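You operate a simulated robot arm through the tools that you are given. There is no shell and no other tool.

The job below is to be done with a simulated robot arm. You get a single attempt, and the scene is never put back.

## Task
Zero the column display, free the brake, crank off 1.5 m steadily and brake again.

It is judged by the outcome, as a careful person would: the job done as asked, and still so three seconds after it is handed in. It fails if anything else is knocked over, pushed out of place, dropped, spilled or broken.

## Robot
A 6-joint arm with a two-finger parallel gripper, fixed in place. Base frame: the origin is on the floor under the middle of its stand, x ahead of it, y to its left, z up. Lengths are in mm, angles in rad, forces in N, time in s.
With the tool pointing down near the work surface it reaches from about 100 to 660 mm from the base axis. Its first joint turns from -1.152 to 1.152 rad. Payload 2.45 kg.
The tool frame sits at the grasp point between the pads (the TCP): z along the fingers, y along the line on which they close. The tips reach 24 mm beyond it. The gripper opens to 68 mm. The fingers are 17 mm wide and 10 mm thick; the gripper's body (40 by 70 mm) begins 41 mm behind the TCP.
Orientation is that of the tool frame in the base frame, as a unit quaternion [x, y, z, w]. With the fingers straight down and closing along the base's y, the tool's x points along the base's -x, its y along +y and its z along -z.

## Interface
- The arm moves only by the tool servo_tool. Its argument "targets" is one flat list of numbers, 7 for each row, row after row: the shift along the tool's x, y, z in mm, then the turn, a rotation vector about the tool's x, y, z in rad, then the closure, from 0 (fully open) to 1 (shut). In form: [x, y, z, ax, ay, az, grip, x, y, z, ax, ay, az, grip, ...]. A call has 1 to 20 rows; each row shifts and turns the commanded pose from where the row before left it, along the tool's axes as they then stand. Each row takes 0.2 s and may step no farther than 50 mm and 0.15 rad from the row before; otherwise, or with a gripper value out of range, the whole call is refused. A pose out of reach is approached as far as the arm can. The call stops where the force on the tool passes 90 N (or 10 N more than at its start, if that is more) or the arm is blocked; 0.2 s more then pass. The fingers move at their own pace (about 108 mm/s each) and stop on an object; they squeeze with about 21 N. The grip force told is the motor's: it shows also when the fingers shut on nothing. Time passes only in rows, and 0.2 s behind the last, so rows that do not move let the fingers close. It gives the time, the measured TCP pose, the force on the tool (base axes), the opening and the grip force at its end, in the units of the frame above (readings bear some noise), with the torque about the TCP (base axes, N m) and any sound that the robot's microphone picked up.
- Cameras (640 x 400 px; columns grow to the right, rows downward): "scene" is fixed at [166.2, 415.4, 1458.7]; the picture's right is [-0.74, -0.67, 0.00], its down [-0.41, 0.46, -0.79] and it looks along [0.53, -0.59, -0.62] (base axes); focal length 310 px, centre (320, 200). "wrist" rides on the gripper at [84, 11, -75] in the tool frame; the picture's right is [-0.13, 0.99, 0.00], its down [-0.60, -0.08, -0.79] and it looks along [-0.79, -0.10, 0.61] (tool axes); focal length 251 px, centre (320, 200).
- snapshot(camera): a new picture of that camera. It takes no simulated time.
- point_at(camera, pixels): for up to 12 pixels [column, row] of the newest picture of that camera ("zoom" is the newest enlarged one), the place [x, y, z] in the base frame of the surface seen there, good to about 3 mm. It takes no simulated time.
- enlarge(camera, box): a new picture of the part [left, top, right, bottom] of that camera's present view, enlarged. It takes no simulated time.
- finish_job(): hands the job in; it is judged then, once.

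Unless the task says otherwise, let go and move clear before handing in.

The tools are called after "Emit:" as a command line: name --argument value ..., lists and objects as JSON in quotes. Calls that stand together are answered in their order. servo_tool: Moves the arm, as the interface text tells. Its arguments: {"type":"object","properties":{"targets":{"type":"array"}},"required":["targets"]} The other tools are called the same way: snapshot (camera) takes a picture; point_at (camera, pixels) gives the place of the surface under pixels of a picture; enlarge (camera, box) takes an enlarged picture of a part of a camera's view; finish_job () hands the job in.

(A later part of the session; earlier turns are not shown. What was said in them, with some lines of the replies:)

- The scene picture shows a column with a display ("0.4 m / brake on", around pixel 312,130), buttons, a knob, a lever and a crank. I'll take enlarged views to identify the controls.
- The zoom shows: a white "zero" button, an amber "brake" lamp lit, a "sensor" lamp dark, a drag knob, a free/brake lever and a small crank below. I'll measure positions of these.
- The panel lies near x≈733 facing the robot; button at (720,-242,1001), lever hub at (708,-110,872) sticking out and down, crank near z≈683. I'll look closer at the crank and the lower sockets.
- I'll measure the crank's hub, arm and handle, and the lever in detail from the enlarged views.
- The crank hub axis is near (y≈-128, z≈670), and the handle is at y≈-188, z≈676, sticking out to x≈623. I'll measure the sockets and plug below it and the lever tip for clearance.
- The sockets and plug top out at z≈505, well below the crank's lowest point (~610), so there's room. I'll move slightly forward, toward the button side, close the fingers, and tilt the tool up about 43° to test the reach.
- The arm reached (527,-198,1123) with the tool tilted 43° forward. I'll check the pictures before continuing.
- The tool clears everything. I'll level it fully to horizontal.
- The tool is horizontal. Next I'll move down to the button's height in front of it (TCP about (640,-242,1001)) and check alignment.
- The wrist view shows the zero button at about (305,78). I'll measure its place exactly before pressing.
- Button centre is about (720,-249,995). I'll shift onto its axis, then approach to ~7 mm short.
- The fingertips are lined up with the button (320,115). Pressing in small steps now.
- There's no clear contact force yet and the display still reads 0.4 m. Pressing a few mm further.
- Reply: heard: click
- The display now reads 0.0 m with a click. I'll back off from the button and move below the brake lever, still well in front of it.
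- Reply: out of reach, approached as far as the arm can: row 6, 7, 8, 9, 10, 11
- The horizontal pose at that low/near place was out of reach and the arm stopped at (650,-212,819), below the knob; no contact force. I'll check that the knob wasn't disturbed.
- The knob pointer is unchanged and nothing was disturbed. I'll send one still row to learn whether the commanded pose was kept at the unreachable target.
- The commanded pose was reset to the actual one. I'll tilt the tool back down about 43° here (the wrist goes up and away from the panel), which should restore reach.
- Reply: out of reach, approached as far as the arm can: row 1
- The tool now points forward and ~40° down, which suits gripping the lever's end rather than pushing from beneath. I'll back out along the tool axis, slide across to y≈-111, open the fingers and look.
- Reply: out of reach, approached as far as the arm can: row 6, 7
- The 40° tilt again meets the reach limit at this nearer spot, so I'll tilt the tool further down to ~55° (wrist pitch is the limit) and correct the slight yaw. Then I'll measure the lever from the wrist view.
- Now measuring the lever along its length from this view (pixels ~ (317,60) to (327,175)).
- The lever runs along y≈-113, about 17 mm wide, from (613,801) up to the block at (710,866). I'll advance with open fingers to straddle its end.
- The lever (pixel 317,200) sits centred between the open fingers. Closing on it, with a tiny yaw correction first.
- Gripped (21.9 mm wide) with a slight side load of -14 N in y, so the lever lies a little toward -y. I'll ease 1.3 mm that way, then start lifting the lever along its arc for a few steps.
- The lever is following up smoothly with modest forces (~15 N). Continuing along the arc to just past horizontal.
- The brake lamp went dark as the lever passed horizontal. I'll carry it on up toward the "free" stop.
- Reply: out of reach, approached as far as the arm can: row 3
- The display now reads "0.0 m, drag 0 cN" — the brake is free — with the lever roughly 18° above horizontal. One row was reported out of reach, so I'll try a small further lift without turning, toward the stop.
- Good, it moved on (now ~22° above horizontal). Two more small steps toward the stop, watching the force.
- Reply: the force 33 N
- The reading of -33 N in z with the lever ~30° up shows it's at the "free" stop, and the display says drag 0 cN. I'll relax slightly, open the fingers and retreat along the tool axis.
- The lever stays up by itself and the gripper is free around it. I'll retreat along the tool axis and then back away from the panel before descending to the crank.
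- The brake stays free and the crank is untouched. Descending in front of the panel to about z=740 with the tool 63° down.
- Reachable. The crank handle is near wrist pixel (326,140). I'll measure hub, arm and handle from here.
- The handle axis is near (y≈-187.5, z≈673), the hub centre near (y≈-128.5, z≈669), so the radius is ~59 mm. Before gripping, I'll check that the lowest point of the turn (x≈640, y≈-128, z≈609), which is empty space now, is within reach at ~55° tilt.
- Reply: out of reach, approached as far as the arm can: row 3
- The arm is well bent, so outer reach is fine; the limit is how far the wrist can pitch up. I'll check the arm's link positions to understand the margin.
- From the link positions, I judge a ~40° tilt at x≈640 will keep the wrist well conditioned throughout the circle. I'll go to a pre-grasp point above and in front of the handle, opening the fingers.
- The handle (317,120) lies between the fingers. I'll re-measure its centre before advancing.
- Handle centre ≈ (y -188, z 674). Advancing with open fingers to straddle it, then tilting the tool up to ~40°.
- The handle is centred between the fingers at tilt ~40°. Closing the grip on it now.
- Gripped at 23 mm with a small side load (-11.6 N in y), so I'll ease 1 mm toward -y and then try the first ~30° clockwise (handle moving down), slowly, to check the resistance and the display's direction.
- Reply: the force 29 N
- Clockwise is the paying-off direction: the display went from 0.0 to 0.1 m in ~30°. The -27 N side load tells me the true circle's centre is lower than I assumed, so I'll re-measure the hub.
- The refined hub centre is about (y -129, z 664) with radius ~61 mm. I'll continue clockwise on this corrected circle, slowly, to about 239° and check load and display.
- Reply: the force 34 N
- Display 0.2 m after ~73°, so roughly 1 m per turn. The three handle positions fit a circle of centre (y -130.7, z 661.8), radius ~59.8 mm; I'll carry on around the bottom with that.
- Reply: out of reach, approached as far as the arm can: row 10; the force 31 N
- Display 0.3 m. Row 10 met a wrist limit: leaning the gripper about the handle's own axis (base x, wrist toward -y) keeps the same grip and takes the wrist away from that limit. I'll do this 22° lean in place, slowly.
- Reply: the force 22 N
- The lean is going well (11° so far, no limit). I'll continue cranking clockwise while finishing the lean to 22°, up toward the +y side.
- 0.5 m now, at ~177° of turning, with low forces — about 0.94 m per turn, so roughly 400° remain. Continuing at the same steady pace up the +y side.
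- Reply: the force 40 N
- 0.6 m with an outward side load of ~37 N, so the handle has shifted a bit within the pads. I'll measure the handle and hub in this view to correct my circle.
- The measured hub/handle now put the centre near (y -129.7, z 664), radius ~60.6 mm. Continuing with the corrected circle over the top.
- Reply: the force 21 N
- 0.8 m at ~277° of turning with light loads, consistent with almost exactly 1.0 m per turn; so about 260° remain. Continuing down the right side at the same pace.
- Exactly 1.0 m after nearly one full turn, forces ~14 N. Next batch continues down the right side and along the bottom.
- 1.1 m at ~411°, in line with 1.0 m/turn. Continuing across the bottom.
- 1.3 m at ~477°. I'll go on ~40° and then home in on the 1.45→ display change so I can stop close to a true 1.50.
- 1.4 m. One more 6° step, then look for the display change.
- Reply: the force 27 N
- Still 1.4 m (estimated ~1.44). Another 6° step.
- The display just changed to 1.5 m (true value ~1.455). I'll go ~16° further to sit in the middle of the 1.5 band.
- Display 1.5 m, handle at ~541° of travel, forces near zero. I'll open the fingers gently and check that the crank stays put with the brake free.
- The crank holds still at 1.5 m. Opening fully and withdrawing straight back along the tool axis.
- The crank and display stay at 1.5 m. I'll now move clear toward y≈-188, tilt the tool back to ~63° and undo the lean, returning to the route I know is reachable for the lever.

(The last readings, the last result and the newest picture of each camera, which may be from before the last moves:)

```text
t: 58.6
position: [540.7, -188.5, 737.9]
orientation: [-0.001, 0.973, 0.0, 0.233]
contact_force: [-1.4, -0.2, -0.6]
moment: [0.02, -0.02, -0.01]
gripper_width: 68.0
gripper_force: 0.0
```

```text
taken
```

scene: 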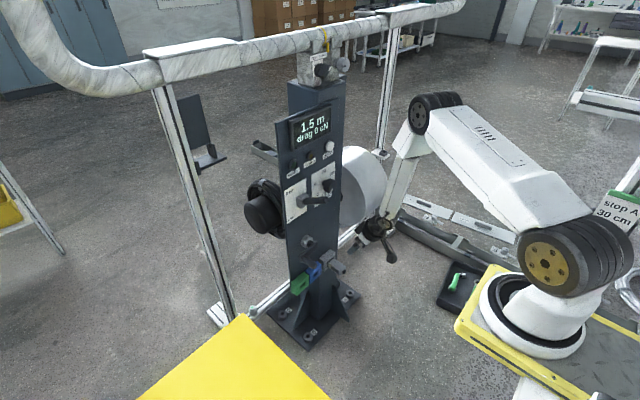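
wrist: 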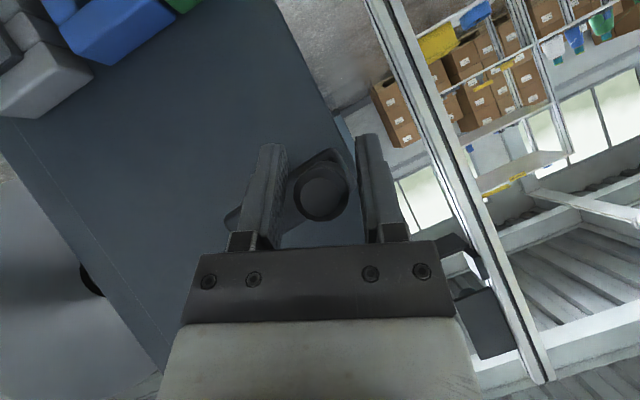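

Back on the known route. Rising to z≈970 in front of the panel.

Emit:
servo_tool --targets '[-13.7, 0, -36.4, 0, 0, 0, 0, -13.7, 0, -36.4, 0, 0, 0, 0, -13.7, 0, -36.4, 0, 0, 0, 0, -13.7, 0, -36.4, 0, 0, 0, 0, -13.7, 0, -36.4, 0, 0, 0, 0, -13.7, 0, -36.4, 0, 0, 0, 0, 0, 20, 0, 0, 0, 0, 0, 0, 20, 0, 0, 0, 0, 0, 0, 20, 0, 0, 0, 0, 0, 0, 13, 0, 0, 0, 0, 0]'

Emit:
snapshot --camera "wrist"

Emit:
enlarge --camera "scene" --box '[270, 100, 410, 290]'

```text
t: 60.8
position: [517.0, -114.8, 971.0]
orientation: [0.0, 0.973, -0.002, 0.231]
contact_force: [0.1, 0.4, 0.3]
moment: [0.03, -0.02, 0.0]
gripper_width: 68.1
gripper_force: 0.0
```

```text
taken
```

wrist: 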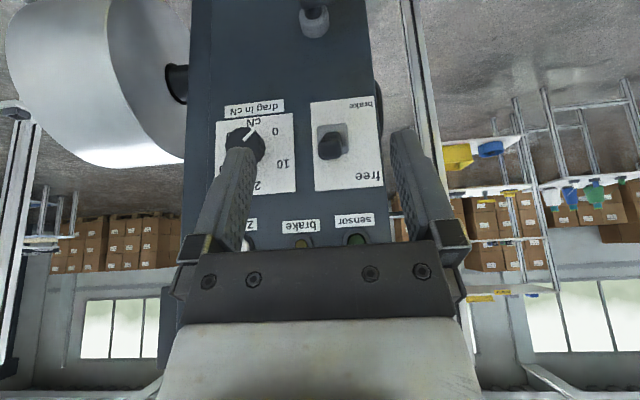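

```text
2.11 times, centred on (340, 195) of scene
```

zoom: 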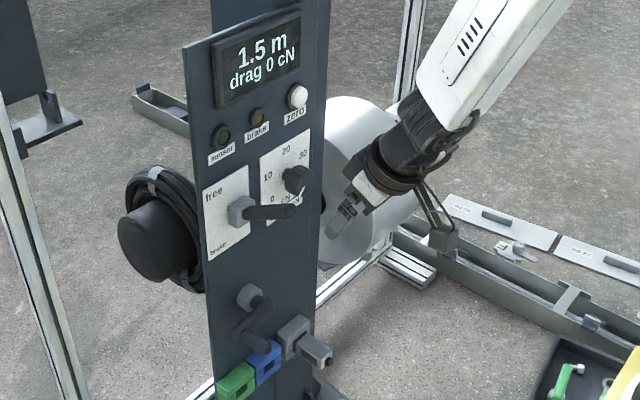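

The lever tip shows at wrist (331,146) and scene ~(327,201). Measuring it.

Emit:
point_at --camera "wrist" --pixels '[[331, 146], [322, 146], [341, 146], [331, 156], [331, 135], [325, 128], [343, 128]]'

Emit:
enlarge --camera "scene" --box '[290, 180, 350, 220]'

Emit:
point_at --camera "zoom" --pixels '[[180, 250], [230, 245], [280, 245], [330, 245], [370, 245], [400, 245], [280, 225], [330, 265]]'

```text
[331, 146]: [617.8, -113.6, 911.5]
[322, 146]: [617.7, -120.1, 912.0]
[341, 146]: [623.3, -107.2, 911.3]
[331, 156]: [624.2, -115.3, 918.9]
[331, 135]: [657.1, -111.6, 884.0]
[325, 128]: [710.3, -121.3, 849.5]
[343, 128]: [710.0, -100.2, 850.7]
```

```text
10.00 times, centred on (320, 200) of scene
```

zoom: 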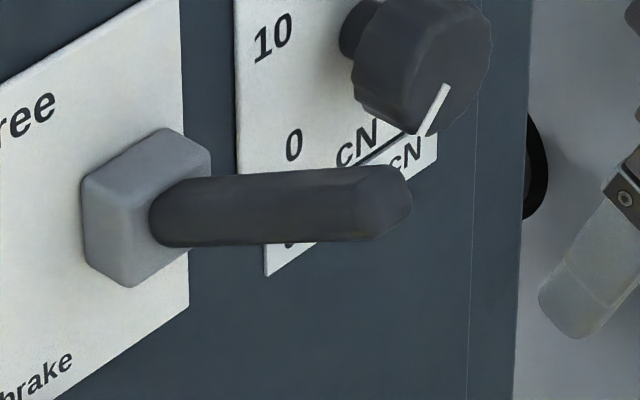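

```text
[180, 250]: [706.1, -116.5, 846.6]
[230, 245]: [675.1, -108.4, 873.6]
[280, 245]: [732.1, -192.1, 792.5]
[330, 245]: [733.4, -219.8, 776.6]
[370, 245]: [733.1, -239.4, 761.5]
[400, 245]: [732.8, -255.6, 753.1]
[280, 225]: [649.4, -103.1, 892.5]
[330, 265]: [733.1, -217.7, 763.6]
```

The lever runs from about (706,859) to its tip at (618,-114,912), 31° up. I'll approach from above-front with open fingers to straddle its end.

Emit:
servo_tool --targets '[-24.4, 0, 14.5, 0, 0, 0, 0, -24.4, 0, 14.5, 0, 0, 0, 0, -24.4, 0, 14.5, 0, 0, 0, 0, 0, 0, 17.5, 0, 0, 0, 0, 0, 0, 17.5, 0, 0, 0, 0, 0, 0, 17.5, 0, 0, 0, 0, 0, 0, 17.5, 0, 0, 0, 0, 0, 0, 0, 0, 0, 0, 0]'

Emit:
snapshot --camera "wrist"

Emit:
enlarge --camera "scene" --box '[270, 100, 410, 220]'

```text
t: 62.6
position: [631.6, -114.8, 900.3]
orientation: [0.0, 0.973, -0.001, 0.232]
contact_force: [0.4, 0.0, -0.2]
moment: [0.03, 0.0, 0.01]
gripper_width: 67.9
gripper_force: 0.0
```

```text
taken
```

wrist: 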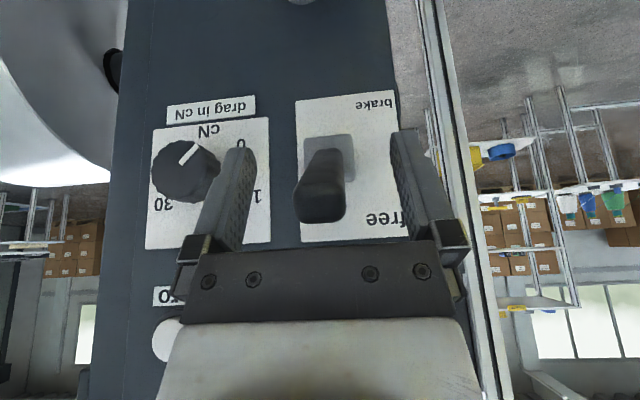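

```text
3.33 times, centred on (340, 160) of scene
```

zoom: 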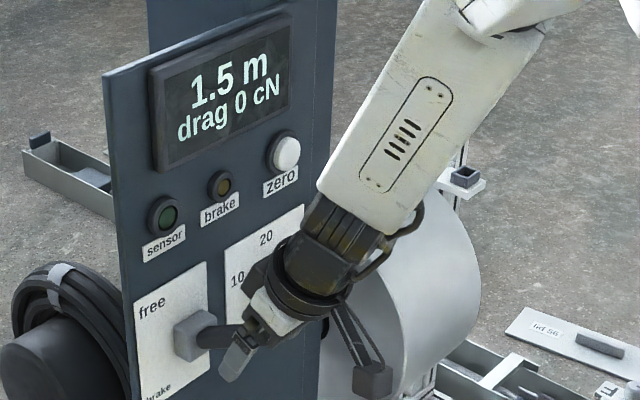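

The lever sits centred between the fingers at wrist (322,190). Closing on it.

Emit:
servo_tool --targets '[0, 0, 0, 0, 0, 0, 0.5, 0, 0, 0, 0, 0, 0, 1, 0, 0, 0, 0, 0, 0, 1, 0, 0, 0, 0, 0, 0, 1]'

Emit:
snapshot --camera "wrist"

```text
t: 63.6
position: [631.5, -114.7, 902.9]
orientation: [0.0, 0.973, 0.0, 0.231]
contact_force: [1.5, 0.6, -1.6]
moment: [-0.01, 0.07, 0.01]
gripper_width: 21.9
gripper_force: 38.4
```

```text
taken
```

wrist: 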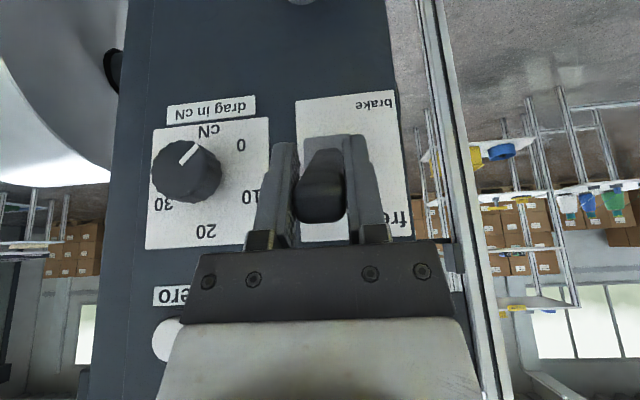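

Gripped with nearly no side load. Drawing the lever down along its arc, first half.

Emit:
servo_tool --targets '[7.12, 0, 5.1, 0, 0, 0, 1, 6.63, 0, 5.79, 0, 0, 0, 1, 6.03, 0, 6.39, 0, 0, 0, 1, 5.38, 0, 6.96, 0, 0, 0, 1, 4.68, 0, 7.45, 0, 0, 0, 1]'

Emit:
enlarge --camera "scene" --box '[270, 100, 410, 220]'

```text
t: 64.8
position: [619.2, -115.5, 859.6]
orientation: [0.0, 0.973, 0.0, 0.231]
contact_force: [-0.3, -4.1, 11.7]
moment: [0.14, -1.05, 0.1]
gripper_width: 21.8
gripper_force: 38.6
```

```text
3.33 times, centred on (340, 160) of scene
```

zoom: 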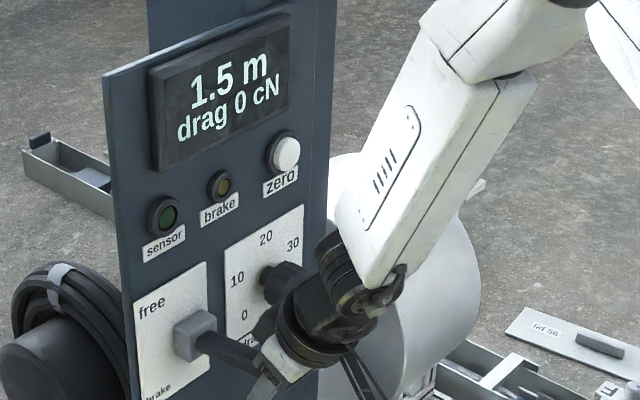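

Smooth, 12 N only. Carrying on to the brake end of the travel.

Emit:
servo_tool --targets '[3.92, 0, 7.87, 0, 0, 0, 1, 3.14, 0, 8.22, 0, 0, 0, 1, 2.32, 0, 8.48, 0, 0, 0, 1, 1.48, 0, 8.67, 0, 0, 0, 1, 0.62, 0, 8.76, 0, 0, 0, 1]'

Emit:
enlarge --camera "scene" --box '[270, 100, 410, 220]'

Emit:
snapshot --camera "wrist"

```text
t: 66.0
position: [627.8, -115.0, 816.5]
orientation: [0.0, 0.973, 0.0, 0.23]
contact_force: [-20.2, -6.7, 2.7]
moment: [0.07, -1.27, 0.15]
gripper_width: 22.0
gripper_force: 38.2
```

```text
3.33 times, centred on (340, 160) of scene
```

zoom: 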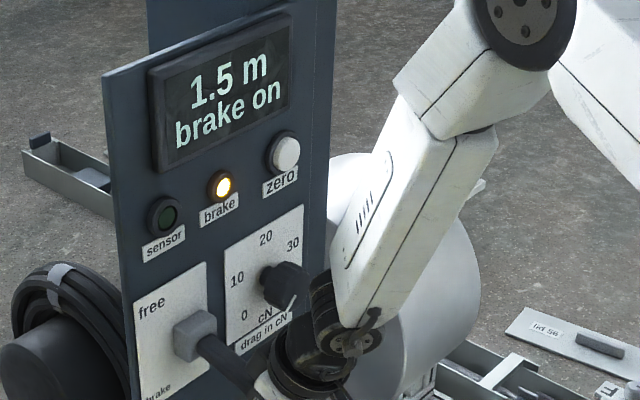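

```text
taken
```

wrist: 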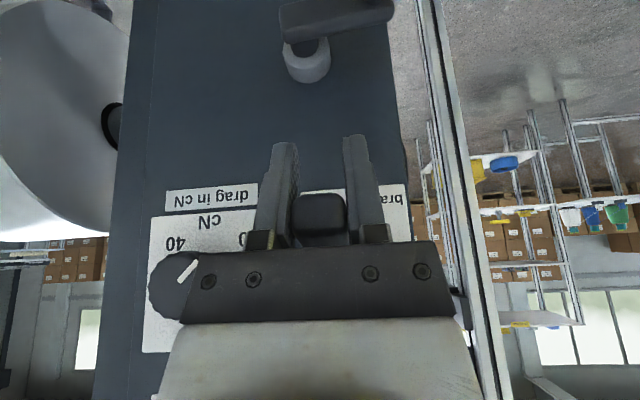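

The display now reads "1.5 m / brake on" and the brake lamp is lit. I'll press a little further to seat the lever at its stop.

Emit:
servo_tool --targets '[-0.24, 0, 5, 0, 0, 0, 1, -0.5, 0, 5, 0, 0, 0, 1]'

Emit:
enlarge --camera "scene" --box '[270, 150, 410, 270]'

Emit:
snapshot --camera "wrist"

```text
t: 66.6
position: [631.4, -115.2, 809.4]
orientation: [0.001, 0.973, -0.001, 0.231]
contact_force: [-22.6, -10.7, -1.6]
moment: [0.17, -1.27, 0.09]
gripper_width: 21.8
gripper_force: 38.6
```

```text
3.33 times, centred on (340, 210) of scene
```

zoom: 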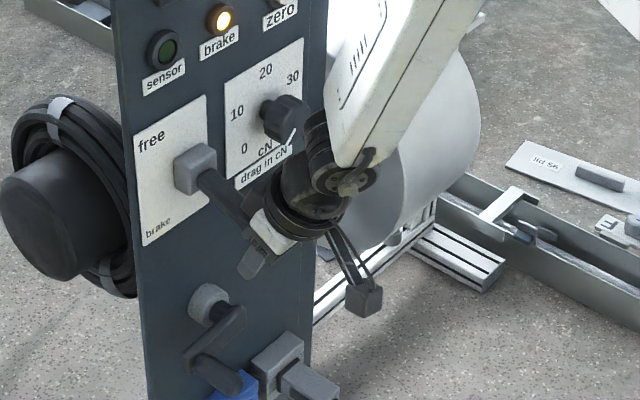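

```text
taken
```

wrist: 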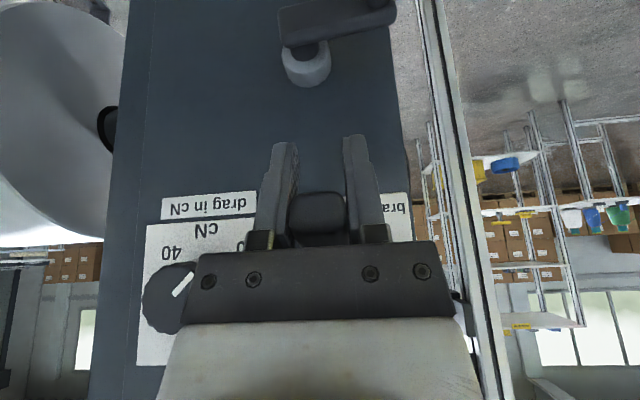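

The lever is close to its original brake position but no stop is felt yet. A bit further down, easing the x load.

Emit:
servo_tool --targets '[2.7, 0, 2.2, 0, 0, 0, 1, 2.2, 0, 4.5, 0, 0, 0, 1]'

Emit:
enlarge --camera "scene" --box '[270, 150, 410, 270]'

```text
t: 67.2
position: [634.9, -115.1, 802.8]
orientation: [0.0, 0.972, -0.001, 0.236]
contact_force: [-7.9, -10.9, 7.3]
moment: [0.22, -1.21, 0.07]
gripper_width: 21.7
gripper_force: 38.6
```

```text
3.33 times, centred on (340, 210) of scene
```

zoom: 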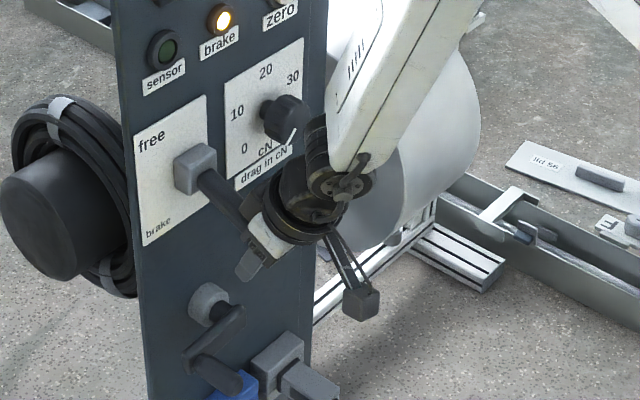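

Still light force. Two more small downward steps to find the stop.

Emit:
servo_tool --targets '[1.35, 0, 4.9, 0, 0, 0, 1, 1.35, 0, 4.9, 0, 0, 0, 1]'

Emit:
enlarge --camera "scene" --box '[270, 150, 410, 270]'

Emit:
snapshot --camera "wrist"

```text
t: 67.8
position: [639.6, -116.1, 795.4]
orientation: [-0.001, 0.971, 0.0, 0.238]
contact_force: [14.3, -14.1, 16.6]
moment: [0.33, -0.5, 0.13]
gripper_width: 21.9
gripper_force: 38.6
```

```text
3.33 times, centred on (340, 210) of scene
```

zoom: 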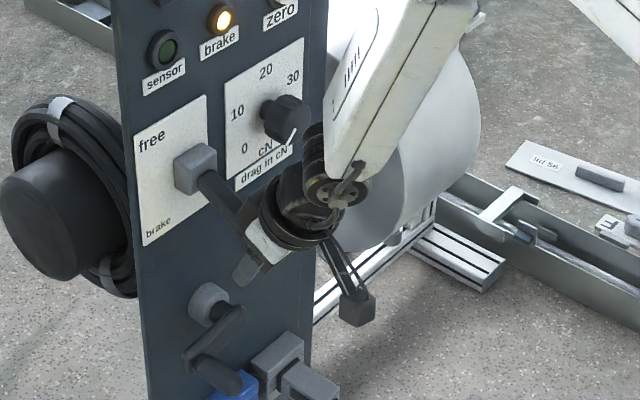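

```text
taken
```

wrist: 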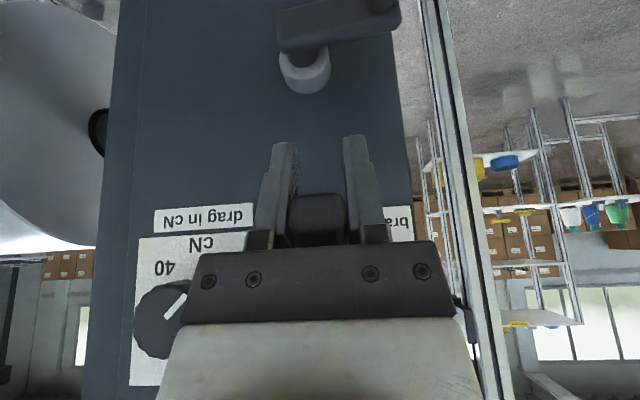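

The z-force rose to +17 N and the moment dropped, as at the other stop, so the lever is seated; "brake" lamp lit. Relaxing slightly, opening, and withdrawing along the tool axis.

Emit:
servo_tool --targets '[-0.5, 0.5, -1.5, 0, 0, 0, 1, 0, 0, 0, 0, 0, 0, 0.4, 0, 0, 0, 0, 0, 0, 0, 0, 0, 0, 0, 0, 0, 0, 0, 0, 0, 0, 0, 0, 0]'

Emit:
snapshot --camera "wrist"

Emit:
enlarge --camera "scene" --box '[270, 100, 410, 290]'

```text
t: 69.0
position: [634.5, -113.5, 792.2]
orientation: [0.0, 0.973, 0.0, 0.232]
contact_force: [-0.7, -0.1, -0.5]
moment: [-0.01, 0.02, -0.02]
gripper_width: 67.9
gripper_force: 0.1
```

```text
taken
```

wrist: 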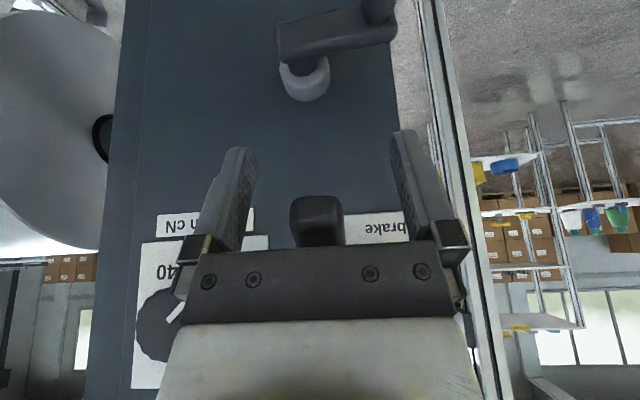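

```text
2.11 times, centred on (340, 195) of scene
```

zoom: 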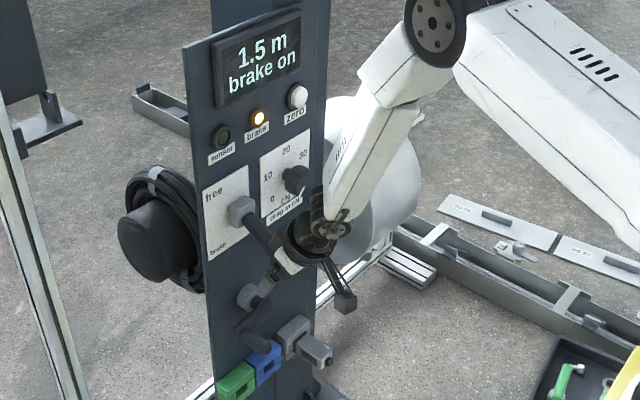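

"1.5 m / brake on" holds with the gripper open. Withdrawing along the tool axis and then back away from the panel.

Emit:
servo_tool --targets '[0, 0, -15, 0, 0, 0, 0, 0, 0, -25, 0, 0, 0, 0, 0, 0, -30, 0, 0, 0, 0, 0, 0, -30, 0, 0, 0, 0, 0, 0, -30, 0, 0, 0, 0, 22, 0, -20, 0, 0, 0, 0, 22, 0, -25, 0, 0, 0, 0, 22, 0, -25, 0, 0, 0, 0, 0, 0, 0, 0, 0, 0, 0]'

Emit:
snapshot --camera "scene"

Emit:
snapshot --camera "wrist"

Emit:
enlarge --camera "scene" --box '[270, 100, 410, 290]'

```text
t: 71.0
position: [483.6, -113.9, 940.0]
orientation: [0.001, 0.973, -0.001, 0.232]
contact_force: [0.8, 0.7, 0.4]
moment: [0.02, -0.01, -0.03]
gripper_width: 67.9
gripper_force: 0.0
```

```text
taken
```

scene: 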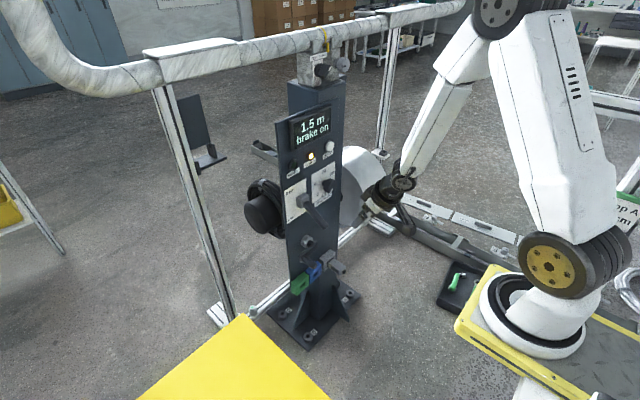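

```text
taken
```

wrist: 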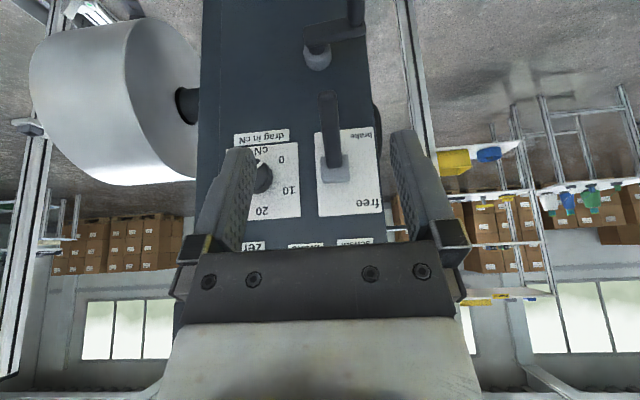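

```text
2.11 times, centred on (340, 195) of scene
```

zoom: 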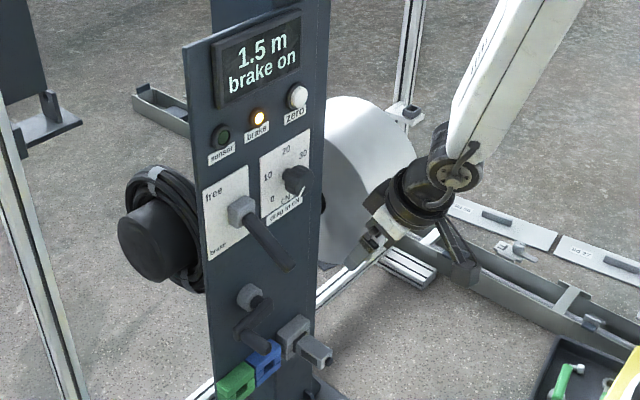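

The display reads "1.5 m / brake on", the lamp is lit, the lever is fully down and the arm is clear. I'll wait a few seconds and check once more that nothing changes.

Emit:
servo_tool --targets '[0, 0, 0, 0, 0, 0, 0, 0, 0, 0, 0, 0, 0, 0, 0, 0, 0, 0, 0, 0, 0, 0, 0, 0, 0, 0, 0, 0, 0, 0, 0, 0, 0, 0, 0, 0, 0, 0, 0, 0, 0, 0, 0, 0, 0, 0, 0, 0, 0, 0, 0, 0, 0, 0, 0, 0, 0, 0, 0, 0, 0, 0, 0, 0, 0, 0, 0, 0, 0, 0]'

Emit:
enlarge --camera "scene" --box '[270, 90, 410, 290]'

```text
t: 73.2
position: [484.0, -114.3, 940.0]
orientation: [0.0, 0.973, -0.001, 0.232]
contact_force: [0.0, 0.6, 0.1]
moment: [0.04, 0.0, 0.03]
gripper_width: 68.1
gripper_force: 0.1
```

```text
2.00 times, centred on (340, 190) of scene
```

zoom: 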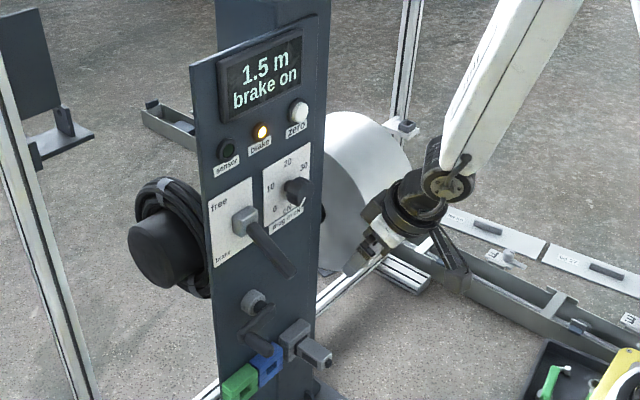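

After two seconds the display still reads "1.5 m / brake on", the brake lamp is lit, the lever and crank have not moved, and the arm is clear. Handing the job in.

Emit:
finish_job

```text
The job is handed in.
```

The column display was zeroed, the brake freed, 1.5 m cranked off, and the brake set again. The display reads "1.5 m / brake on", the brake lamp is lit, and that held for two seconds before I handed the job in.

- **Length:** The crank moves about 1.0 m per turn. I went about 16° past the point where the display changed to 1.5, so the true length should be close to 1.50 m rather than at the edge of the reading.
- **Steadiness:** I cranked clockwise at an even, slow pace of about 12 s per turn. There were short stops, usually every 40–70° of turning, to read the display and correct the path. One step early in the first turn met a wrist limit. I leaned the gripper and carried on, but that spot was not perfectly smooth.
- **Surroundings:** Nothing was knocked, dropped or pushed out of place. While moving down from the zero button to the lever, the arm stopped at its reach limit just below the drag knob. I checked the knob afterwards and its pointer had not moved.

The gripper is open and the arm is clear of the panel.
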